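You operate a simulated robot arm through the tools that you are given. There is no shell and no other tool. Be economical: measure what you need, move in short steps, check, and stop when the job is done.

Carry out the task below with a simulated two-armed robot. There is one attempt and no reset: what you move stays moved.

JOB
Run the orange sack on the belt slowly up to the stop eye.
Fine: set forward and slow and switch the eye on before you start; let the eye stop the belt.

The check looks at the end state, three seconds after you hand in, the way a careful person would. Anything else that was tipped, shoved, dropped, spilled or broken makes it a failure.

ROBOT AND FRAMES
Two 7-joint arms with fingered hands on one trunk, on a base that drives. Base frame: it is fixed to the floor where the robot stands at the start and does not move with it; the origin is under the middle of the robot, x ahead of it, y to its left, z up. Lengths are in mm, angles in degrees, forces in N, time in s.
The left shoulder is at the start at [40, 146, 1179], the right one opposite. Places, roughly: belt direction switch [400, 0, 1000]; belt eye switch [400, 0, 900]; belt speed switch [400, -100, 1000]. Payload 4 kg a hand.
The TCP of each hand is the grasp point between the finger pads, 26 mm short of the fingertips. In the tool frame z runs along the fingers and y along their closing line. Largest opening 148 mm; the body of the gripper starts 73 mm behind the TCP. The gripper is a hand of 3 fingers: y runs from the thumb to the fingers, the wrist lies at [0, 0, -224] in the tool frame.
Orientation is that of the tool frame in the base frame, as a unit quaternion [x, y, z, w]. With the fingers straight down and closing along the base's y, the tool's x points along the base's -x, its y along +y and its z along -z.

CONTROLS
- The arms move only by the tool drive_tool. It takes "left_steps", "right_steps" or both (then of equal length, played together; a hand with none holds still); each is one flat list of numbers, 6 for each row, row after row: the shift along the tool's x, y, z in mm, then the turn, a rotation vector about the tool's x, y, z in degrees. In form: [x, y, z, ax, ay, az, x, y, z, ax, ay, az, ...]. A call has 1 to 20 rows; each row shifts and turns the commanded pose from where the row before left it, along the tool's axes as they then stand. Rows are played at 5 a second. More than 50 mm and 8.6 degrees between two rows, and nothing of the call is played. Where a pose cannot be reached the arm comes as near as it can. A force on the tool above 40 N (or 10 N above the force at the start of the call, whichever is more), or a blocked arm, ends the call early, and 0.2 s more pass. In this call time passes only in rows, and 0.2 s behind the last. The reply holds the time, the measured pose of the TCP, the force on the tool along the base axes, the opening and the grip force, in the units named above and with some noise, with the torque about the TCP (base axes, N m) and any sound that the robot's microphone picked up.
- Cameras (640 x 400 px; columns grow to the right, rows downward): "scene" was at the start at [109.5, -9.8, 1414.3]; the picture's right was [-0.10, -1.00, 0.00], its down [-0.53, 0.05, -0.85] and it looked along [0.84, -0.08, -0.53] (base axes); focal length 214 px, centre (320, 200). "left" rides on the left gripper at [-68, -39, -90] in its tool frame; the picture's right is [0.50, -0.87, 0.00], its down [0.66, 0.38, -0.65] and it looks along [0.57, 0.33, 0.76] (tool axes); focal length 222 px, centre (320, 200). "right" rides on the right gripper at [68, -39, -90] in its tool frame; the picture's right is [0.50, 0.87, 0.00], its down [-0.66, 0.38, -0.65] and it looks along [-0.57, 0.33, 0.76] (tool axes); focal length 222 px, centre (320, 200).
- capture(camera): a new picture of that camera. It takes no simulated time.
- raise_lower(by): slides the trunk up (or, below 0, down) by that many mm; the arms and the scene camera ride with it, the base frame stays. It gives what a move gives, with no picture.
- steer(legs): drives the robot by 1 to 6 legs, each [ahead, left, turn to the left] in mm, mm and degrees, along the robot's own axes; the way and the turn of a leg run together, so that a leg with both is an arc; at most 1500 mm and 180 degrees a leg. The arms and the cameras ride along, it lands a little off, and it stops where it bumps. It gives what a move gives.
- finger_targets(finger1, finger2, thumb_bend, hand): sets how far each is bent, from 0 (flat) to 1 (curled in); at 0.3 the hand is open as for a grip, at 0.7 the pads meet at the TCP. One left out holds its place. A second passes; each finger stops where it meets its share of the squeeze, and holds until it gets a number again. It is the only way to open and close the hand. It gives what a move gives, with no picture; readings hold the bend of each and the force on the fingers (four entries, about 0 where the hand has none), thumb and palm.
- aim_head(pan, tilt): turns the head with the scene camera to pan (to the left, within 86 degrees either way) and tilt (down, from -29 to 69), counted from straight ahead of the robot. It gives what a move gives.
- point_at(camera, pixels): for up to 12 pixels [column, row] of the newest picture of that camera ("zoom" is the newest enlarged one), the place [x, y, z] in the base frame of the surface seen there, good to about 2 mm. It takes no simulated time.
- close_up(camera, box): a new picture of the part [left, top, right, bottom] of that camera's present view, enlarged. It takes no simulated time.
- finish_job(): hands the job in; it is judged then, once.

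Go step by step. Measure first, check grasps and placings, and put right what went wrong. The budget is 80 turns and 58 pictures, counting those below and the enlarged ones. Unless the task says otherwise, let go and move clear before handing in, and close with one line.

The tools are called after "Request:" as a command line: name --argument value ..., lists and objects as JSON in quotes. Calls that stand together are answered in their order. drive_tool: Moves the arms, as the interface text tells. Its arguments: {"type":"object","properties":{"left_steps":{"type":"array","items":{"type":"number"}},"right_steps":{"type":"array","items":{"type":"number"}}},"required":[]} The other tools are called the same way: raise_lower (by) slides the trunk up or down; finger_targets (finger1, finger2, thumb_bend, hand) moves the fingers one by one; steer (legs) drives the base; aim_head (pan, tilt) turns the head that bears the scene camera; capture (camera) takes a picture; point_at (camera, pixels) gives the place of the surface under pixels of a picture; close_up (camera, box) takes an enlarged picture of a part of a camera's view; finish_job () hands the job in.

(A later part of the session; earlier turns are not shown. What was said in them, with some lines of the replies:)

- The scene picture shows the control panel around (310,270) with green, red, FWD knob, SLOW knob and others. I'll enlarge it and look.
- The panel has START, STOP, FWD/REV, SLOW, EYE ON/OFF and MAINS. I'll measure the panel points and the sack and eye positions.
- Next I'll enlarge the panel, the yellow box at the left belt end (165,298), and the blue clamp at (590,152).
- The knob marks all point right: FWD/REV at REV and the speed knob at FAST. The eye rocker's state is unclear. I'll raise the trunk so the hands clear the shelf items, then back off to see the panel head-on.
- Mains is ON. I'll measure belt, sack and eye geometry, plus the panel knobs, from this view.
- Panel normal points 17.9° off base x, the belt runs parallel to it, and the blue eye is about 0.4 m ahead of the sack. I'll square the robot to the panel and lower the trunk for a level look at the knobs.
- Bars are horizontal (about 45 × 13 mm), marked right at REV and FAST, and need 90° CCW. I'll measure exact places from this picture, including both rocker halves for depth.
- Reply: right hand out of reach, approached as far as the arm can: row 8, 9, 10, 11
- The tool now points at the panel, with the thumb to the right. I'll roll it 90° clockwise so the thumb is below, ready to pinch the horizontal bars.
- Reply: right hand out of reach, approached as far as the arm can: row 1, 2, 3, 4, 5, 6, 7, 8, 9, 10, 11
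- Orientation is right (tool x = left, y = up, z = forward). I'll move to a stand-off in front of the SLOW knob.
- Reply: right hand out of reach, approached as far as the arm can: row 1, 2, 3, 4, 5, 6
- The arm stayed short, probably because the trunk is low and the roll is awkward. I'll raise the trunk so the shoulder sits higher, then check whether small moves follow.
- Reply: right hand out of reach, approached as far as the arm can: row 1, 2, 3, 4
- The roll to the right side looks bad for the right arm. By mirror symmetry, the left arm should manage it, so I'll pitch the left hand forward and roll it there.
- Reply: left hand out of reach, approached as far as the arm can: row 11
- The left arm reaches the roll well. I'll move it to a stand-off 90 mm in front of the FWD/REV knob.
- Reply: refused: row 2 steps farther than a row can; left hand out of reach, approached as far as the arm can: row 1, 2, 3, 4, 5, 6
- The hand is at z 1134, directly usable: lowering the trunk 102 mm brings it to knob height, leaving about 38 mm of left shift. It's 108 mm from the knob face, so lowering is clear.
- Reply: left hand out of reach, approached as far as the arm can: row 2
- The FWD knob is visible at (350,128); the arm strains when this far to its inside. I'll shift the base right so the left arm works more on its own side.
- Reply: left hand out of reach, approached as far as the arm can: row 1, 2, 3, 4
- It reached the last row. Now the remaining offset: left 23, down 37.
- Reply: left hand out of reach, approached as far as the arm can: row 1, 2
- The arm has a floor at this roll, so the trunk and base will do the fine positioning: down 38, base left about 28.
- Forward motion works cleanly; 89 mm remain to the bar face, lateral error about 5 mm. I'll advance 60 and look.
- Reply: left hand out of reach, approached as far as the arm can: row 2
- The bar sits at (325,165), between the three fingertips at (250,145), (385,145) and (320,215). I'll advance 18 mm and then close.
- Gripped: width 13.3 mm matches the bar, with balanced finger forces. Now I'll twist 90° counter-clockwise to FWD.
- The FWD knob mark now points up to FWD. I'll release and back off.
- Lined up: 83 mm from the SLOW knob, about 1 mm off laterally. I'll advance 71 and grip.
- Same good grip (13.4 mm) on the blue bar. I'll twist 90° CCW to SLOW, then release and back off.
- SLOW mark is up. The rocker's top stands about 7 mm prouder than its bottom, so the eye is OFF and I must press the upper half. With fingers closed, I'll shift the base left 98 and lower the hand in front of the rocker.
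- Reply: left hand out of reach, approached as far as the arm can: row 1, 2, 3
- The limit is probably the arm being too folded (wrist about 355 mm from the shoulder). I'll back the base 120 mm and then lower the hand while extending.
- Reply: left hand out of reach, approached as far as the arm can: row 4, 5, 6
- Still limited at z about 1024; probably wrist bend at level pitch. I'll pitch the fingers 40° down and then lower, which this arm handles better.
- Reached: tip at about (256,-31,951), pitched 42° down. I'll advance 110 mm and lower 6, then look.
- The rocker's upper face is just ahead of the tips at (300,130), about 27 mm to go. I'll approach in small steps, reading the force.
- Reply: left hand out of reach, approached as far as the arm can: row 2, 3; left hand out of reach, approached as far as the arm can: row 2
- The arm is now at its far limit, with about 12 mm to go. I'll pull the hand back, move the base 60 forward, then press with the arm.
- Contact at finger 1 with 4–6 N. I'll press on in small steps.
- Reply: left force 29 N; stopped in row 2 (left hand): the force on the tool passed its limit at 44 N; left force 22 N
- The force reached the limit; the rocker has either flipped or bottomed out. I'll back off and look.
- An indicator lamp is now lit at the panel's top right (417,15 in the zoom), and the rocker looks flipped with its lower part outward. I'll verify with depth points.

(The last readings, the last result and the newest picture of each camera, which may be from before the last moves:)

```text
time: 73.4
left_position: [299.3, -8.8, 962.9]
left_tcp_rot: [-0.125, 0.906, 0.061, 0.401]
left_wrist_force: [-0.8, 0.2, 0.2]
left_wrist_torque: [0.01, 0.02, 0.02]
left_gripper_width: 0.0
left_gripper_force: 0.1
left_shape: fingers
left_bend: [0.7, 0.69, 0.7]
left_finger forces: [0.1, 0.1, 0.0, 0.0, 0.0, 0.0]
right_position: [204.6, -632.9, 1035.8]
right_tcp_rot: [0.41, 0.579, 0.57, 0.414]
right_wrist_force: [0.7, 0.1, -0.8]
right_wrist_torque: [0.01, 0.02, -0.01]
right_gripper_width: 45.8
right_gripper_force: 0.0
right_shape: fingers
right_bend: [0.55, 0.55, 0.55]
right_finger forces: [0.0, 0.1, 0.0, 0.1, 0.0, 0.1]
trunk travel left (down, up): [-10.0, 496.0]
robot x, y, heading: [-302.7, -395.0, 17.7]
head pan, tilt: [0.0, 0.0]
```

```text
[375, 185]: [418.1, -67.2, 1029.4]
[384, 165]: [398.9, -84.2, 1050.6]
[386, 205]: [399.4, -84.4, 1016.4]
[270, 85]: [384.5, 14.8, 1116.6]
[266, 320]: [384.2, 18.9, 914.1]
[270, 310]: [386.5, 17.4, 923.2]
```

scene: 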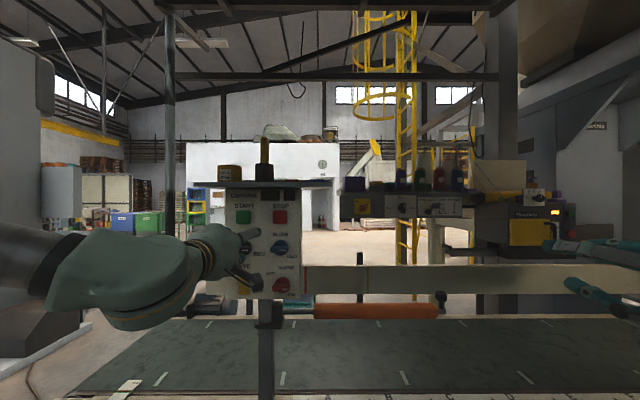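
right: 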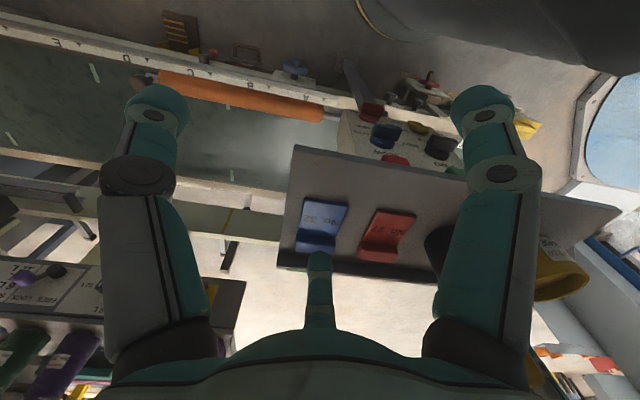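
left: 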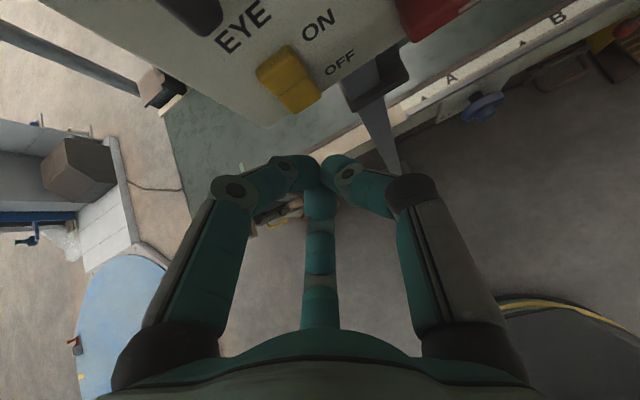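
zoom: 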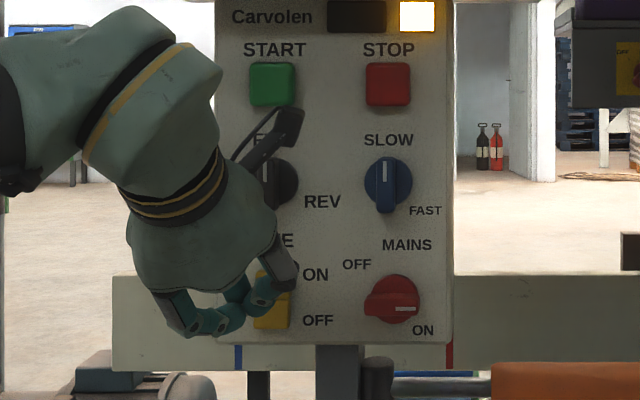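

The rocker is flipped: top at x about 390, bottom out at about 384–386, so the eye is ON. Next is START at (384.5,14.8,1117); raising the trunk 166 puts the tips at its height.

Request:
raise_lower --by 166

Request:
drive_tool --left_steps '[-13.3, 0, 15, 0, 0, 0, -13.3, 0, 15, 0, 0, 0]'

Request:
capture --camera "left"

Request:
capture --camera "scene"

```text
time: 75.3
left_position: [300.1, -8.4, 1127.5]
left_tcp_rot: [-0.125, 0.906, 0.061, 0.399]
left_wrist_force: [0.1, -0.1, 0.3]
left_wrist_torque: [-0.02, -0.02, -0.01]
left_gripper_width: 0.0
left_gripper_force: 0.1
left_shape: fingers
left_bend: [0.7, 0.69, 0.7]
left_finger forces: [0.1, 0.0, 0.0, 0.0, 0.1, 0.0]
right_position: [205.9, -634.7, 1201.7]
right_tcp_rot: [0.41, 0.579, 0.57, 0.415]
right_wrist_force: [-0.2, 0.6, 0.0]
right_wrist_torque: [-0.01, 0.0, 0.03]
right_gripper_width: 46.1
right_gripper_force: 0.2
right_shape: fingers
right_bend: [0.55, 0.55, 0.55]
right_finger forces: [0.1, 0.0, 0.1, 0.0, 0.0, 0.1]
trunk travel left (down, up): [-176.0, 330.0]
robot x, y, heading: [-301.0, -395.4, 17.8]
head pan, tilt: [0.0, 0.0]
```

```text
time: 75.9
left_position: [339.3, 3.2, 1128.7]
left_tcp_rot: [-0.126, 0.906, 0.061, 0.4]
left_wrist_force: [1.0, -0.3, 0.1]
left_wrist_torque: [-0.04, -0.01, 0.03]
left_gripper_width: 0.1
left_gripper_force: 0.0
left_shape: fingers
left_bend: [0.7, 0.69, 0.7]
left_finger forces: [0.0, 0.0, 0.0, 0.1, 0.1, 0.1]
right_position: [206.1, -634.6, 1201.7]
right_tcp_rot: [0.411, 0.578, 0.57, 0.414]
right_wrist_force: [-0.3, -0.9, -0.8]
right_wrist_torque: [0.0, 0.02, -0.01]
right_gripper_width: 46.1
right_gripper_force: 0.1
right_shape: fingers
right_bend: [0.55, 0.55, 0.55]
right_finger forces: [0.0, 0.1, 0.0, 0.1, 0.1, 0.1]
trunk travel left (down, up): [-176.0, 330.0]
robot x, y, heading: [-303.3, -392.8, 17.6]
head pan, tilt: [0.0, 0.0]
```

```text
14 pictures are left
```

left: 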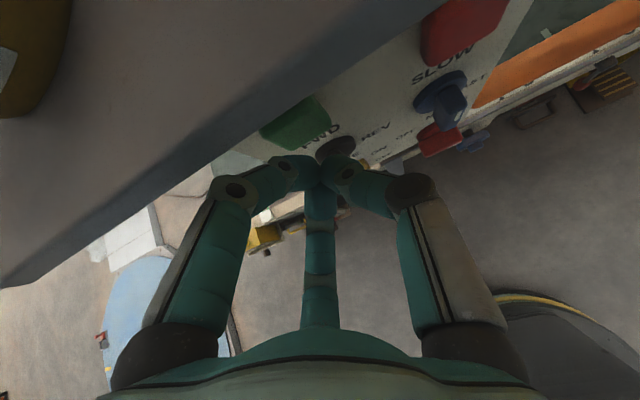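

```text
13 pictures are left
```

scene: 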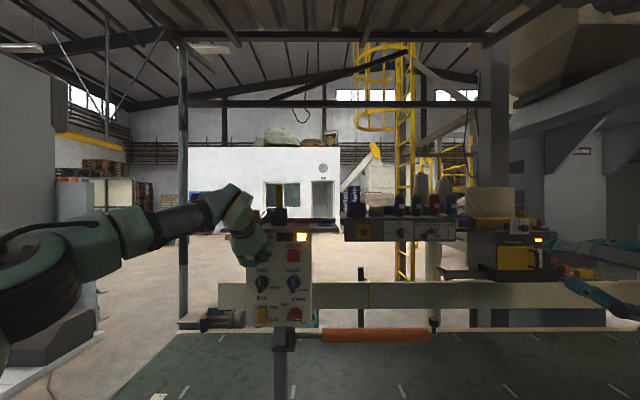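

The shelf edge comes close to the hand, so I'll measure it before pressing.

Request:
point_at --camera "left" --pixels '[[300, 80], [200, 160], [100, 235], [200, 100], [290, 120], [310, 140], [15, 100], [350, 40]]'

```text
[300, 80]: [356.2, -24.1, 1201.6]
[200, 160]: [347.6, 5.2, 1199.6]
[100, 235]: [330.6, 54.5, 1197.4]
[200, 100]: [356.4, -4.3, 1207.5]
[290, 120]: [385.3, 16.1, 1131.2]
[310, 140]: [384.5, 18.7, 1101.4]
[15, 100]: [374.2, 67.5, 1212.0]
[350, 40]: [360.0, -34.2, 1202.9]
```

The shelf overhangs the panel by about 53 mm, so the 42° pitch is tight there. I'll back off, lower the trunk, flatten the pitch to about 16°, and come in below the shelf.

Request:
drive_tool --left_steps '[16.5, 0, -18.5, 0, 0, 0, 16.5, 0, -18.5, 0, 0, 0]'

Request:
raise_lower --by -95

Request:
drive_tool --left_steps '[0, 0, 0, 0, -8.5, 0, 0, 0, 0, 0, -8.5, 0, 0, 0, 0, 0, -8.5, 0, -21, 0, -6, 0, 0, 0, -21, 0, -6, 0, 0, 0, -21, 0, -6, 0, 0, 0, -21, 0, -6, 0, 0, 0]'

Request:
capture --camera "left"

```text
time: 76.5
left_position: [289.4, -11.3, 1128.2]
left_tcp_rot: [-0.125, 0.906, 0.061, 0.4]
left_wrist_force: [-0.1, 0.6, 0.6]
left_wrist_torque: [0.03, -0.04, -0.04]
left_gripper_width: 0.0
left_gripper_force: 0.1
left_shape: fingers
left_bend: [0.7, 0.69, 0.7]
left_finger forces: [0.0, 0.0, 0.1, 0.0, 0.1, 0.1]
right_position: [206.1, -634.0, 1203.5]
right_tcp_rot: [0.41, 0.58, 0.57, 0.414]
right_wrist_force: [0.2, 0.0, 0.0]
right_wrist_torque: [0.01, -0.02, -0.02]
right_gripper_width: 45.7
right_gripper_force: 0.1
right_shape: fingers
right_bend: [0.55, 0.55, 0.55]
right_finger forces: [0.0, 0.0, 0.1, 0.1, 0.1, 0.0]
trunk travel left (down, up): [-176.0, 330.0]
robot x, y, heading: [-299.4, -391.7, 17.9]
head pan, tilt: [0.0, 0.0]
```

```text
time: 77.8
left_position: [289.2, -11.0, 1032.9]
left_tcp_rot: [-0.125, 0.906, 0.06, 0.401]
left_wrist_force: [0.2, 0.2, -0.5]
left_wrist_torque: [0.01, -0.01, -0.01]
left_gripper_width: 0.0
left_gripper_force: 0.1
left_shape: fingers
left_bend: [0.7, 0.69, 0.7]
left_finger forces: [0.0, 0.1, 0.0, 0.0, 0.0, 0.0]
right_position: [204.3, -634.8, 1105.8]
right_tcp_rot: [0.411, 0.58, 0.57, 0.413]
right_wrist_force: [-0.1, 0.6, 0.7]
right_wrist_torque: [0.0, -0.01, -0.02]
right_gripper_width: 45.9
right_gripper_force: 0.0
right_shape: fingers
right_bend: [0.55, 0.55, 0.55]
right_finger forces: [0.0, 0.0, 0.1, 0.0, 0.0, 0.0]
trunk travel left (down, up): [-81.0, 425.0]
robot x, y, heading: [-299.9, -387.8, 17.5]
head pan, tilt: [0.0, 0.0]
```

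```text
time: 79.4
left_position: [292.0, -11.5, 1120.6]
left_tcp_rot: [-0.107, 0.795, 0.085, 0.591]
left_wrist_force: [-0.5, 0.3, 0.0]
left_wrist_torque: [-0.02, 0.01, 0.01]
left_gripper_width: 0.0
left_gripper_force: 0.1
left_shape: fingers
left_bend: [0.7, 0.69, 0.7]
left_finger forces: [0.1, 0.1, 0.0, 0.0, 0.0, 0.1]
right_position: [205.5, -633.8, 1106.6]
right_tcp_rot: [0.41, 0.58, 0.569, 0.414]
right_wrist_force: [-0.3, 0.5, -1.1]
right_wrist_torque: [0.01, 0.02, 0.01]
right_gripper_width: 45.9
right_gripper_force: 0.1
right_shape: fingers
right_bend: [0.55, 0.55, 0.55]
right_finger forces: [0.1, 0.0, 0.1, 0.0, 0.0, 0.1]
trunk travel left (down, up): [-81.0, 425.0]
robot x, y, heading: [-299.4, -395.1, 17.5]
head pan, tilt: [0.0, 0.0]
```

```text
12 pictures are left
```

left: 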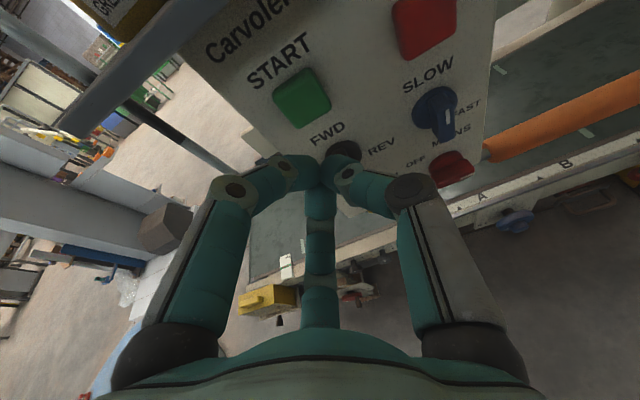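

Pitch is now 17°, tips at (316,-5,1113), START face 71 mm ahead. I'll approach 62 mm and then press gently.

Request:
drive_tool --left_steps '[-5.7, 0, 19.2, 0, 0, 0, -5.7, 0, 19.2, 0, 0, 0, -5.7, 0, 19.2, 0, 0, 0]'

Request:
drive_tool --left_steps '[-0.9, 0, 2.9, 0, 0, 0, -0.9, 0, 2.9, 0, 0, 0, -0.9, 0, 2.9, 0, 0, 0]'

Request:
capture --camera "left"

```text
time: 80.2
left_position: [350.5, 5.2, 1119.2]
left_tcp_rot: [-0.107, 0.796, 0.086, 0.59]
left_wrist_force: [-0.3, -0.3, 1.1]
left_wrist_torque: [0.0, -0.01, -0.01]
left_gripper_width: 0.0
left_gripper_force: 0.0
left_shape: fingers
left_bend: [0.7, 0.69, 0.7]
left_finger forces: [0.1, 0.0, 0.1, 0.0, 0.1, 0.1]
right_position: [206.7, -632.8, 1105.0]
right_tcp_rot: [0.411, 0.58, 0.57, 0.413]
right_wrist_force: [0.2, -0.3, -0.5]
right_wrist_torque: [0.0, -0.01, -0.04]
right_gripper_width: 45.9
right_gripper_force: 0.1
right_shape: fingers
right_bend: [0.55, 0.55, 0.55]
right_finger forces: [0.1, 0.0, 0.0, 0.0, 0.0, 0.0]
trunk travel left (down, up): [-81.0, 425.0]
robot x, y, heading: [-298.1, -396.4, 17.8]
head pan, tilt: [0.0, 0.0]
```

```text
time: 81.0
left_position: [358.0, 8.6, 1119.4]
left_tcp_rot: [-0.109, 0.795, 0.087, 0.59]
left_wrist_force: [-1.4, -0.5, -0.3]
left_wrist_torque: [0.03, 0.01, -0.01]
left_gripper_width: 0.3
left_gripper_force: 0.9
left_shape: fingers
left_bend: [0.7, 0.69, 0.7]
left_finger forces: [1.5, 0.0, 0.1, 0.0, 0.0, 0.0]
right_position: [206.0, -633.8, 1106.0]
right_tcp_rot: [0.411, 0.58, 0.569, 0.414]
right_wrist_force: [0.4, 0.2, 0.2]
right_wrist_torque: [0.01, 0.06, -0.01]
right_gripper_width: 46.0
right_gripper_force: 0.1
right_shape: fingers
right_bend: [0.55, 0.55, 0.55]
right_finger forces: [0.0, 0.0, 0.0, 0.0, 0.0, 0.0]
trunk travel left (down, up): [-81.0, 425.0]
robot x, y, heading: [-299.6, -397.1, 17.6]
head pan, tilt: [0.0, 0.0]
```

```text
11 pictures are left
```

left: 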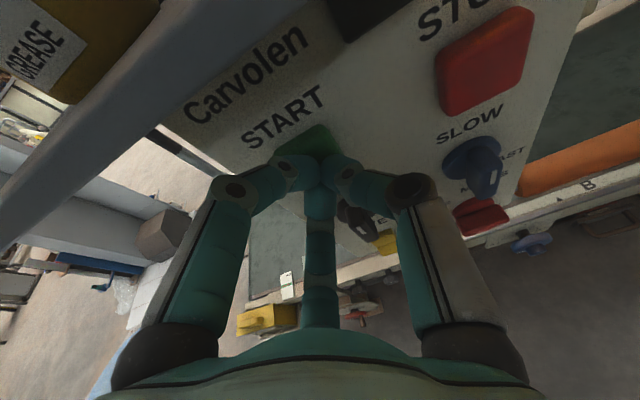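

Contact on the green START button (1.5 N). I'll press in a few mm more.

Request:
drive_tool --left_steps '[-0.6, 0, 1.9, 0, 0, 0, -0.6, 0, 1.9, 0, 0, 0, -0.6, 0, 1.9, 0, 0, 0]'

Request:
capture --camera "scene"

```text
time: 81.8
left_position: [362.6, 8.1, 1121.1]
left_tcp_rot: [-0.108, 0.795, 0.086, 0.591]
left_wrist_force: [-4.9, -1.9, 0.1]
left_wrist_torque: [-0.01, 0.04, 0.0]
left_gripper_width: 0.0
left_gripper_force: 3.5
left_shape: fingers
left_bend: [0.7, 0.69, 0.7]
left_finger forces: [5.3, 0.0, 0.1, 0.0, 1.9, 0.0]
right_position: [204.2, -634.0, 1106.3]
right_tcp_rot: [0.41, 0.579, 0.57, 0.414]
right_wrist_force: [1.0, 0.9, -0.9]
right_wrist_torque: [-0.02, 0.0, -0.01]
right_gripper_width: 45.8
right_gripper_force: 0.0
right_shape: fingers
right_bend: [0.55, 0.55, 0.55]
right_finger forces: [0.0, 0.0, 0.1, 0.1, 0.1, 0.1]
trunk travel left (down, up): [-81.0, 425.0]
robot x, y, heading: [-301.4, -391.8, 17.8]
head pan, tilt: [0.0, 0.0]
heard: click
```

```text
10 pictures are left
```

scene: 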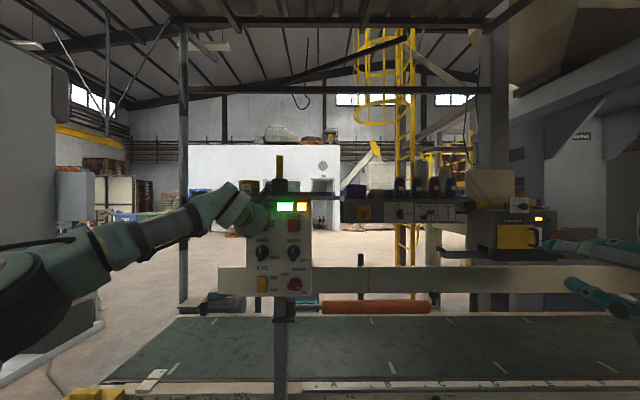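

The START press clicked and the green running lamp is lit. I'll withdraw the hand and turn the head to watch the sack; the right hand is well clear of the belt.

Request:
drive_tool --left_steps '[2, 0, -6, 0, 0, 0, 5.7, 0, -19.2, 0, 0, 0, 5.7, 0, -19.2, 0, 0, 0, 5.7, 0, -19.2, 0, 0, 0]'

Request:
aim_head --pan -50 --tilt 15

Request:
capture --camera "scene"

```text
time: 82.8
left_position: [298.2, -8.8, 1119.2]
left_tcp_rot: [-0.109, 0.795, 0.087, 0.591]
left_wrist_force: [0.1, -0.2, 0.2]
left_wrist_torque: [0.01, 0.01, 0.01]
left_gripper_width: 0.2
left_gripper_force: 0.1
left_shape: fingers
left_bend: [0.7, 0.69, 0.7]
left_finger forces: [0.1, 0.0, 0.0, 0.0, 0.0, 0.0]
right_position: [204.8, -634.0, 1105.6]
right_tcp_rot: [0.411, 0.579, 0.57, 0.414]
right_wrist_force: [0.3, 0.7, 0.3]
right_wrist_torque: [-0.01, 0.03, 0.02]
right_gripper_width: 45.9
right_gripper_force: 0.1
right_shape: fingers
right_bend: [0.55, 0.55, 0.55]
right_finger forces: [0.0, 0.1, 0.0, 0.0, 0.0, 0.1]
trunk travel left (down, up): [-81.0, 425.0]
robot x, y, heading: [-299.2, -392.3, 17.7]
head pan, tilt: [0.0, 0.0]
```

```text
time: 84.0
left_position: [299.9, -8.1, 1119.6]
left_tcp_rot: [-0.11, 0.795, 0.087, 0.59]
left_wrist_force: [0.2, 0.4, -0.4]
left_wrist_torque: [-0.01, -0.05, -0.02]
left_gripper_width: 0.2
left_gripper_force: 0.0
left_shape: fingers
left_bend: [0.7, 0.69, 0.7]
left_finger forces: [0.0, 0.0, 0.1, 0.0, 0.0, 0.0]
right_position: [206.0, -633.5, 1104.7]
right_tcp_rot: [0.411, 0.579, 0.57, 0.414]
right_wrist_force: [0.5, 0.0, 0.3]
right_wrist_torque: [-0.02, -0.01, -0.03]
right_gripper_width: 46.0
right_gripper_force: 0.2
right_shape: fingers
right_bend: [0.55, 0.55, 0.55]
right_finger forces: [0.0, 0.1, 0.0, 0.0, 0.1, 0.0]
trunk travel left (down, up): [-81.0, 425.0]
robot x, y, heading: [-302.4, -393.0, 17.8]
head pan, tilt: [-50.0, 15.0]
```

```text
9 pictures are left
```

scene: 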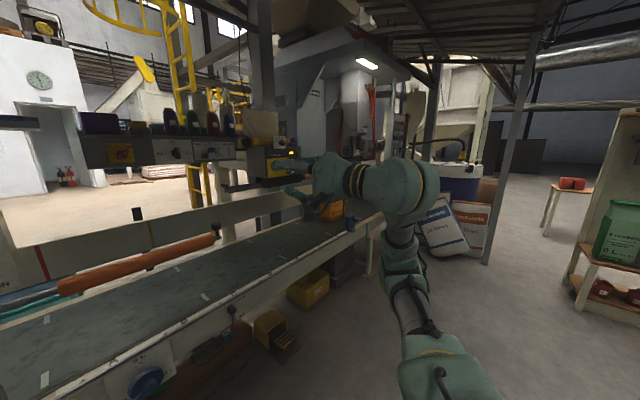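

The sack's lower part shows at (332,210), behind the right hand. I'll measure it and the eye at (350,222), then let a little time pass and compare.

Request:
point_at --camera "scene" --pixels '[[326, 213], [332, 208], [338, 214], [350, 222]]'

Request:
raise_lower --by -60

Request:
close_up --camera "scene" --box '[270, 140, 400, 260]'

```text
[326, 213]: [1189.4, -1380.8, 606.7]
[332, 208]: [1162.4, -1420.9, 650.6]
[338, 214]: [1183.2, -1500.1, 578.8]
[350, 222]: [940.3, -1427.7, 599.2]
```

```text
time: 85.0
left_position: [299.7, -8.0, 1059.5]
left_tcp_rot: [-0.107, 0.795, 0.086, 0.591]
left_wrist_force: [-0.2, 0.5, -0.1]
left_wrist_torque: [0.0, -0.02, -0.03]
left_gripper_width: 0.0
left_gripper_force: 0.0
left_shape: fingers
left_bend: [0.7, 0.69, 0.7]
left_finger forces: [0.1, 0.1, 0.0, 0.0, 0.0, 0.0]
right_position: [204.9, -634.5, 1046.0]
right_tcp_rot: [0.411, 0.579, 0.569, 0.414]
right_wrist_force: [0.6, 0.3, -0.4]
right_wrist_torque: [-0.05, -0.01, 0.02]
right_gripper_width: 45.8
right_gripper_force: 0.3
right_shape: fingers
right_bend: [0.55, 0.55, 0.55]
right_finger forces: [0.0, 0.0, 0.1, 0.0, 0.1, 0.1]
trunk travel left (down, up): [-21.0, 485.0]
robot x, y, heading: [-300.4, -394.3, 17.5]
head pan, tilt: [-50.0, 15.0]
```

```text
3.33 times, centred on (335, 200) of scene
```

zoom: 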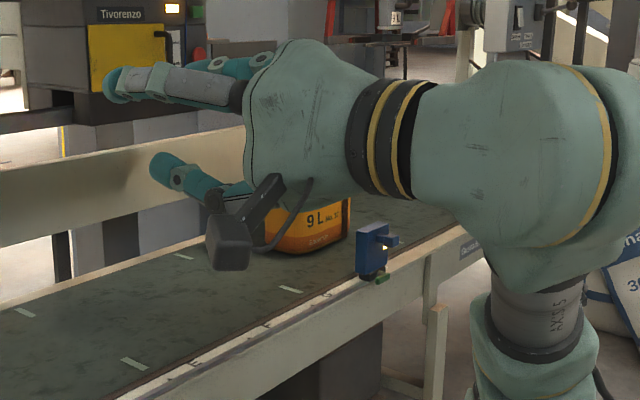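

The sack has moved up near the eye. I'll measure it again to see whether it has stopped, and check the panel lamps.

Request:
point_at --camera "zoom" --pixels '[[285, 245], [320, 220], [345, 235], [372, 250], [372, 232]]'

Request:
aim_head --pan -20 --tilt 10

Request:
capture --camera "scene"

```text
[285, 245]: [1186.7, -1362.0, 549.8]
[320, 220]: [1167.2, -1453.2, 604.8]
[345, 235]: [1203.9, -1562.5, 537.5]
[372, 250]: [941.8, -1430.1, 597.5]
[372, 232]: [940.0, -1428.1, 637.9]
```

```text
time: 85.9
left_position: [300.0, -8.7, 1060.4]
left_tcp_rot: [-0.108, 0.796, 0.086, 0.59]
left_wrist_force: [0.5, 0.2, 0.7]
left_wrist_torque: [-0.01, 0.02, -0.01]
left_gripper_width: 0.0
left_gripper_force: 0.1
left_shape: fingers
left_bend: [0.7, 0.69, 0.7]
left_finger forces: [0.0, 0.0, 0.0, 0.0, 0.0, 0.0]
right_position: [205.7, -633.8, 1046.8]
right_tcp_rot: [0.41, 0.58, 0.57, 0.414]
right_wrist_force: [1.1, -0.8, 1.0]
right_wrist_torque: [-0.01, -0.04, 0.02]
right_gripper_width: 45.8
right_gripper_force: 0.0
right_shape: fingers
right_bend: [0.55, 0.55, 0.55]
right_finger forces: [0.0, 0.1, 0.0, 0.0, 0.1, 0.0]
trunk travel left (down, up): [-21.0, 485.0]
robot x, y, heading: [-300.3, -390.9, 17.9]
head pan, tilt: [-20.0, 10.0]
```

```text
7 pictures are left
```

scene: 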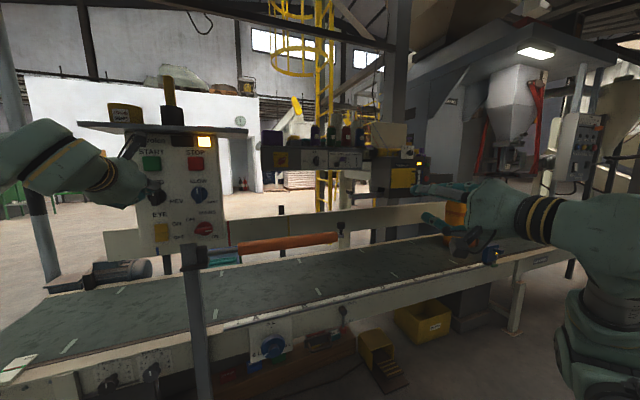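

The green lamp looks off, with only the yellow eye lamp at (204,142) lit, and the sack's front edge is at the eye line. I'll confirm both.

Request:
close_up --camera "scene" --box '[110, 110, 240, 250]'

Request:
close_up --camera "scene" --box '[400, 150, 540, 290]'

Request:
point_at --camera "zoom" --pixels '[[225, 255], [245, 240], [260, 240], [262, 255], [415, 480], [225, 260]]'

```text
2.86 times, centred on (175, 180) of scene
```

zoom: 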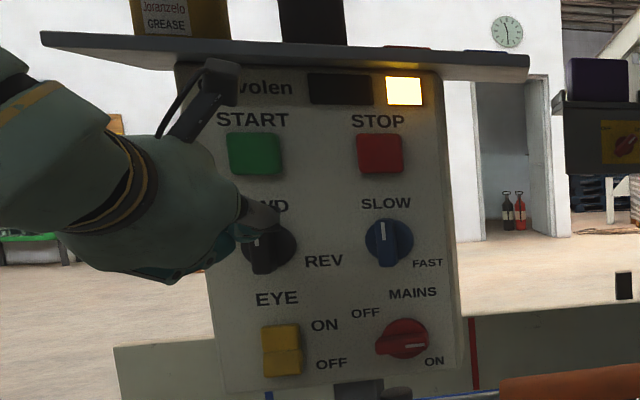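

```text
2.86 times, centred on (470, 220) of scene
```

zoom: 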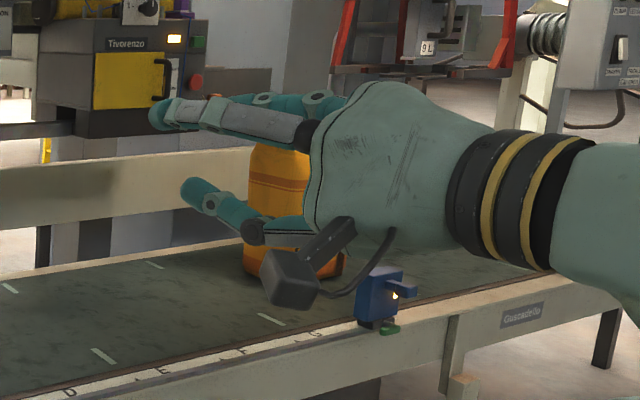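

```text
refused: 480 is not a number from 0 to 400
```

The run lamp is off, the eye's light is on, FWD and SLOW are set, and the sack is upright at the eye. I'll back slightly clear and check once more that it isn't moving.

Request:
steer --legs '[[-50, 0, 0]]'

Request:
close_up --camera "scene" --box '[400, 150, 540, 290]'

Request:
point_at --camera "zoom" --pixels '[[270, 160], [250, 265], [262, 185], [330, 270], [380, 300]]'

```text
time: 86.8
left_position: [251.7, -24.8, 1061.5]
left_tcp_rot: [-0.109, 0.794, 0.087, 0.592]
left_wrist_force: [-0.9, -0.2, -0.3]
left_wrist_torque: [-0.04, -0.02, 0.0]
left_gripper_width: 0.0
left_gripper_force: 0.0
left_shape: fingers
left_bend: [0.7, 0.69, 0.7]
left_finger forces: [0.0, 0.1, 0.0, 0.0, 0.1, 0.0]
right_position: [157.9, -649.4, 1047.0]
right_tcp_rot: [0.41, 0.579, 0.57, 0.414]
right_wrist_force: [0.0, -0.1, 0.0]
right_wrist_torque: [0.01, 0.04, -0.03]
right_gripper_width: 46.0
right_gripper_force: 0.1
right_shape: fingers
right_bend: [0.55, 0.55, 0.55]
right_finger forces: [0.1, 0.0, 0.0, 0.0, 0.0, 0.0]
trunk travel left (down, up): [-21.0, 485.0]
robot x, y, heading: [-346.5, -408.2, 17.6]
head pan, tilt: [-20.0, 10.0]
```

```text
2.86 times, centred on (470, 220) of scene
```

zoom: 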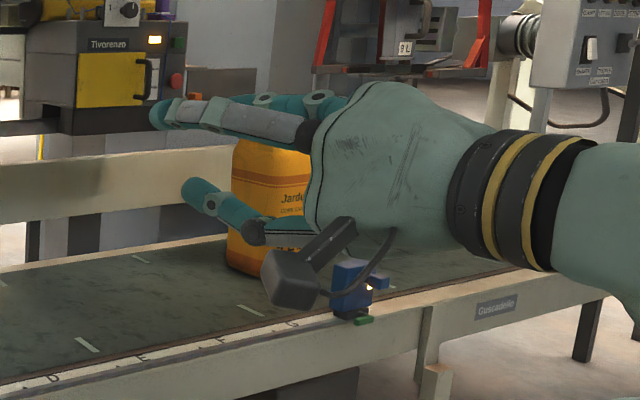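

```text
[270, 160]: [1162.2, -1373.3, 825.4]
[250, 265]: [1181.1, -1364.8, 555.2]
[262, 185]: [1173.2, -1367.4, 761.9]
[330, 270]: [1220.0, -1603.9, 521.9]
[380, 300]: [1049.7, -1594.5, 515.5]
```

The sack's front is unchanged at about (1181,-1365), so the belt has stopped. The sack stands upright at the eye and both hands are clear, so I'm handing in.

Request:
finish_job

```text
The job is handed in.
```

The orange sack ran forward on slow with the eye switched on first, and the eye stopped the belt with the sack upright at the eye.
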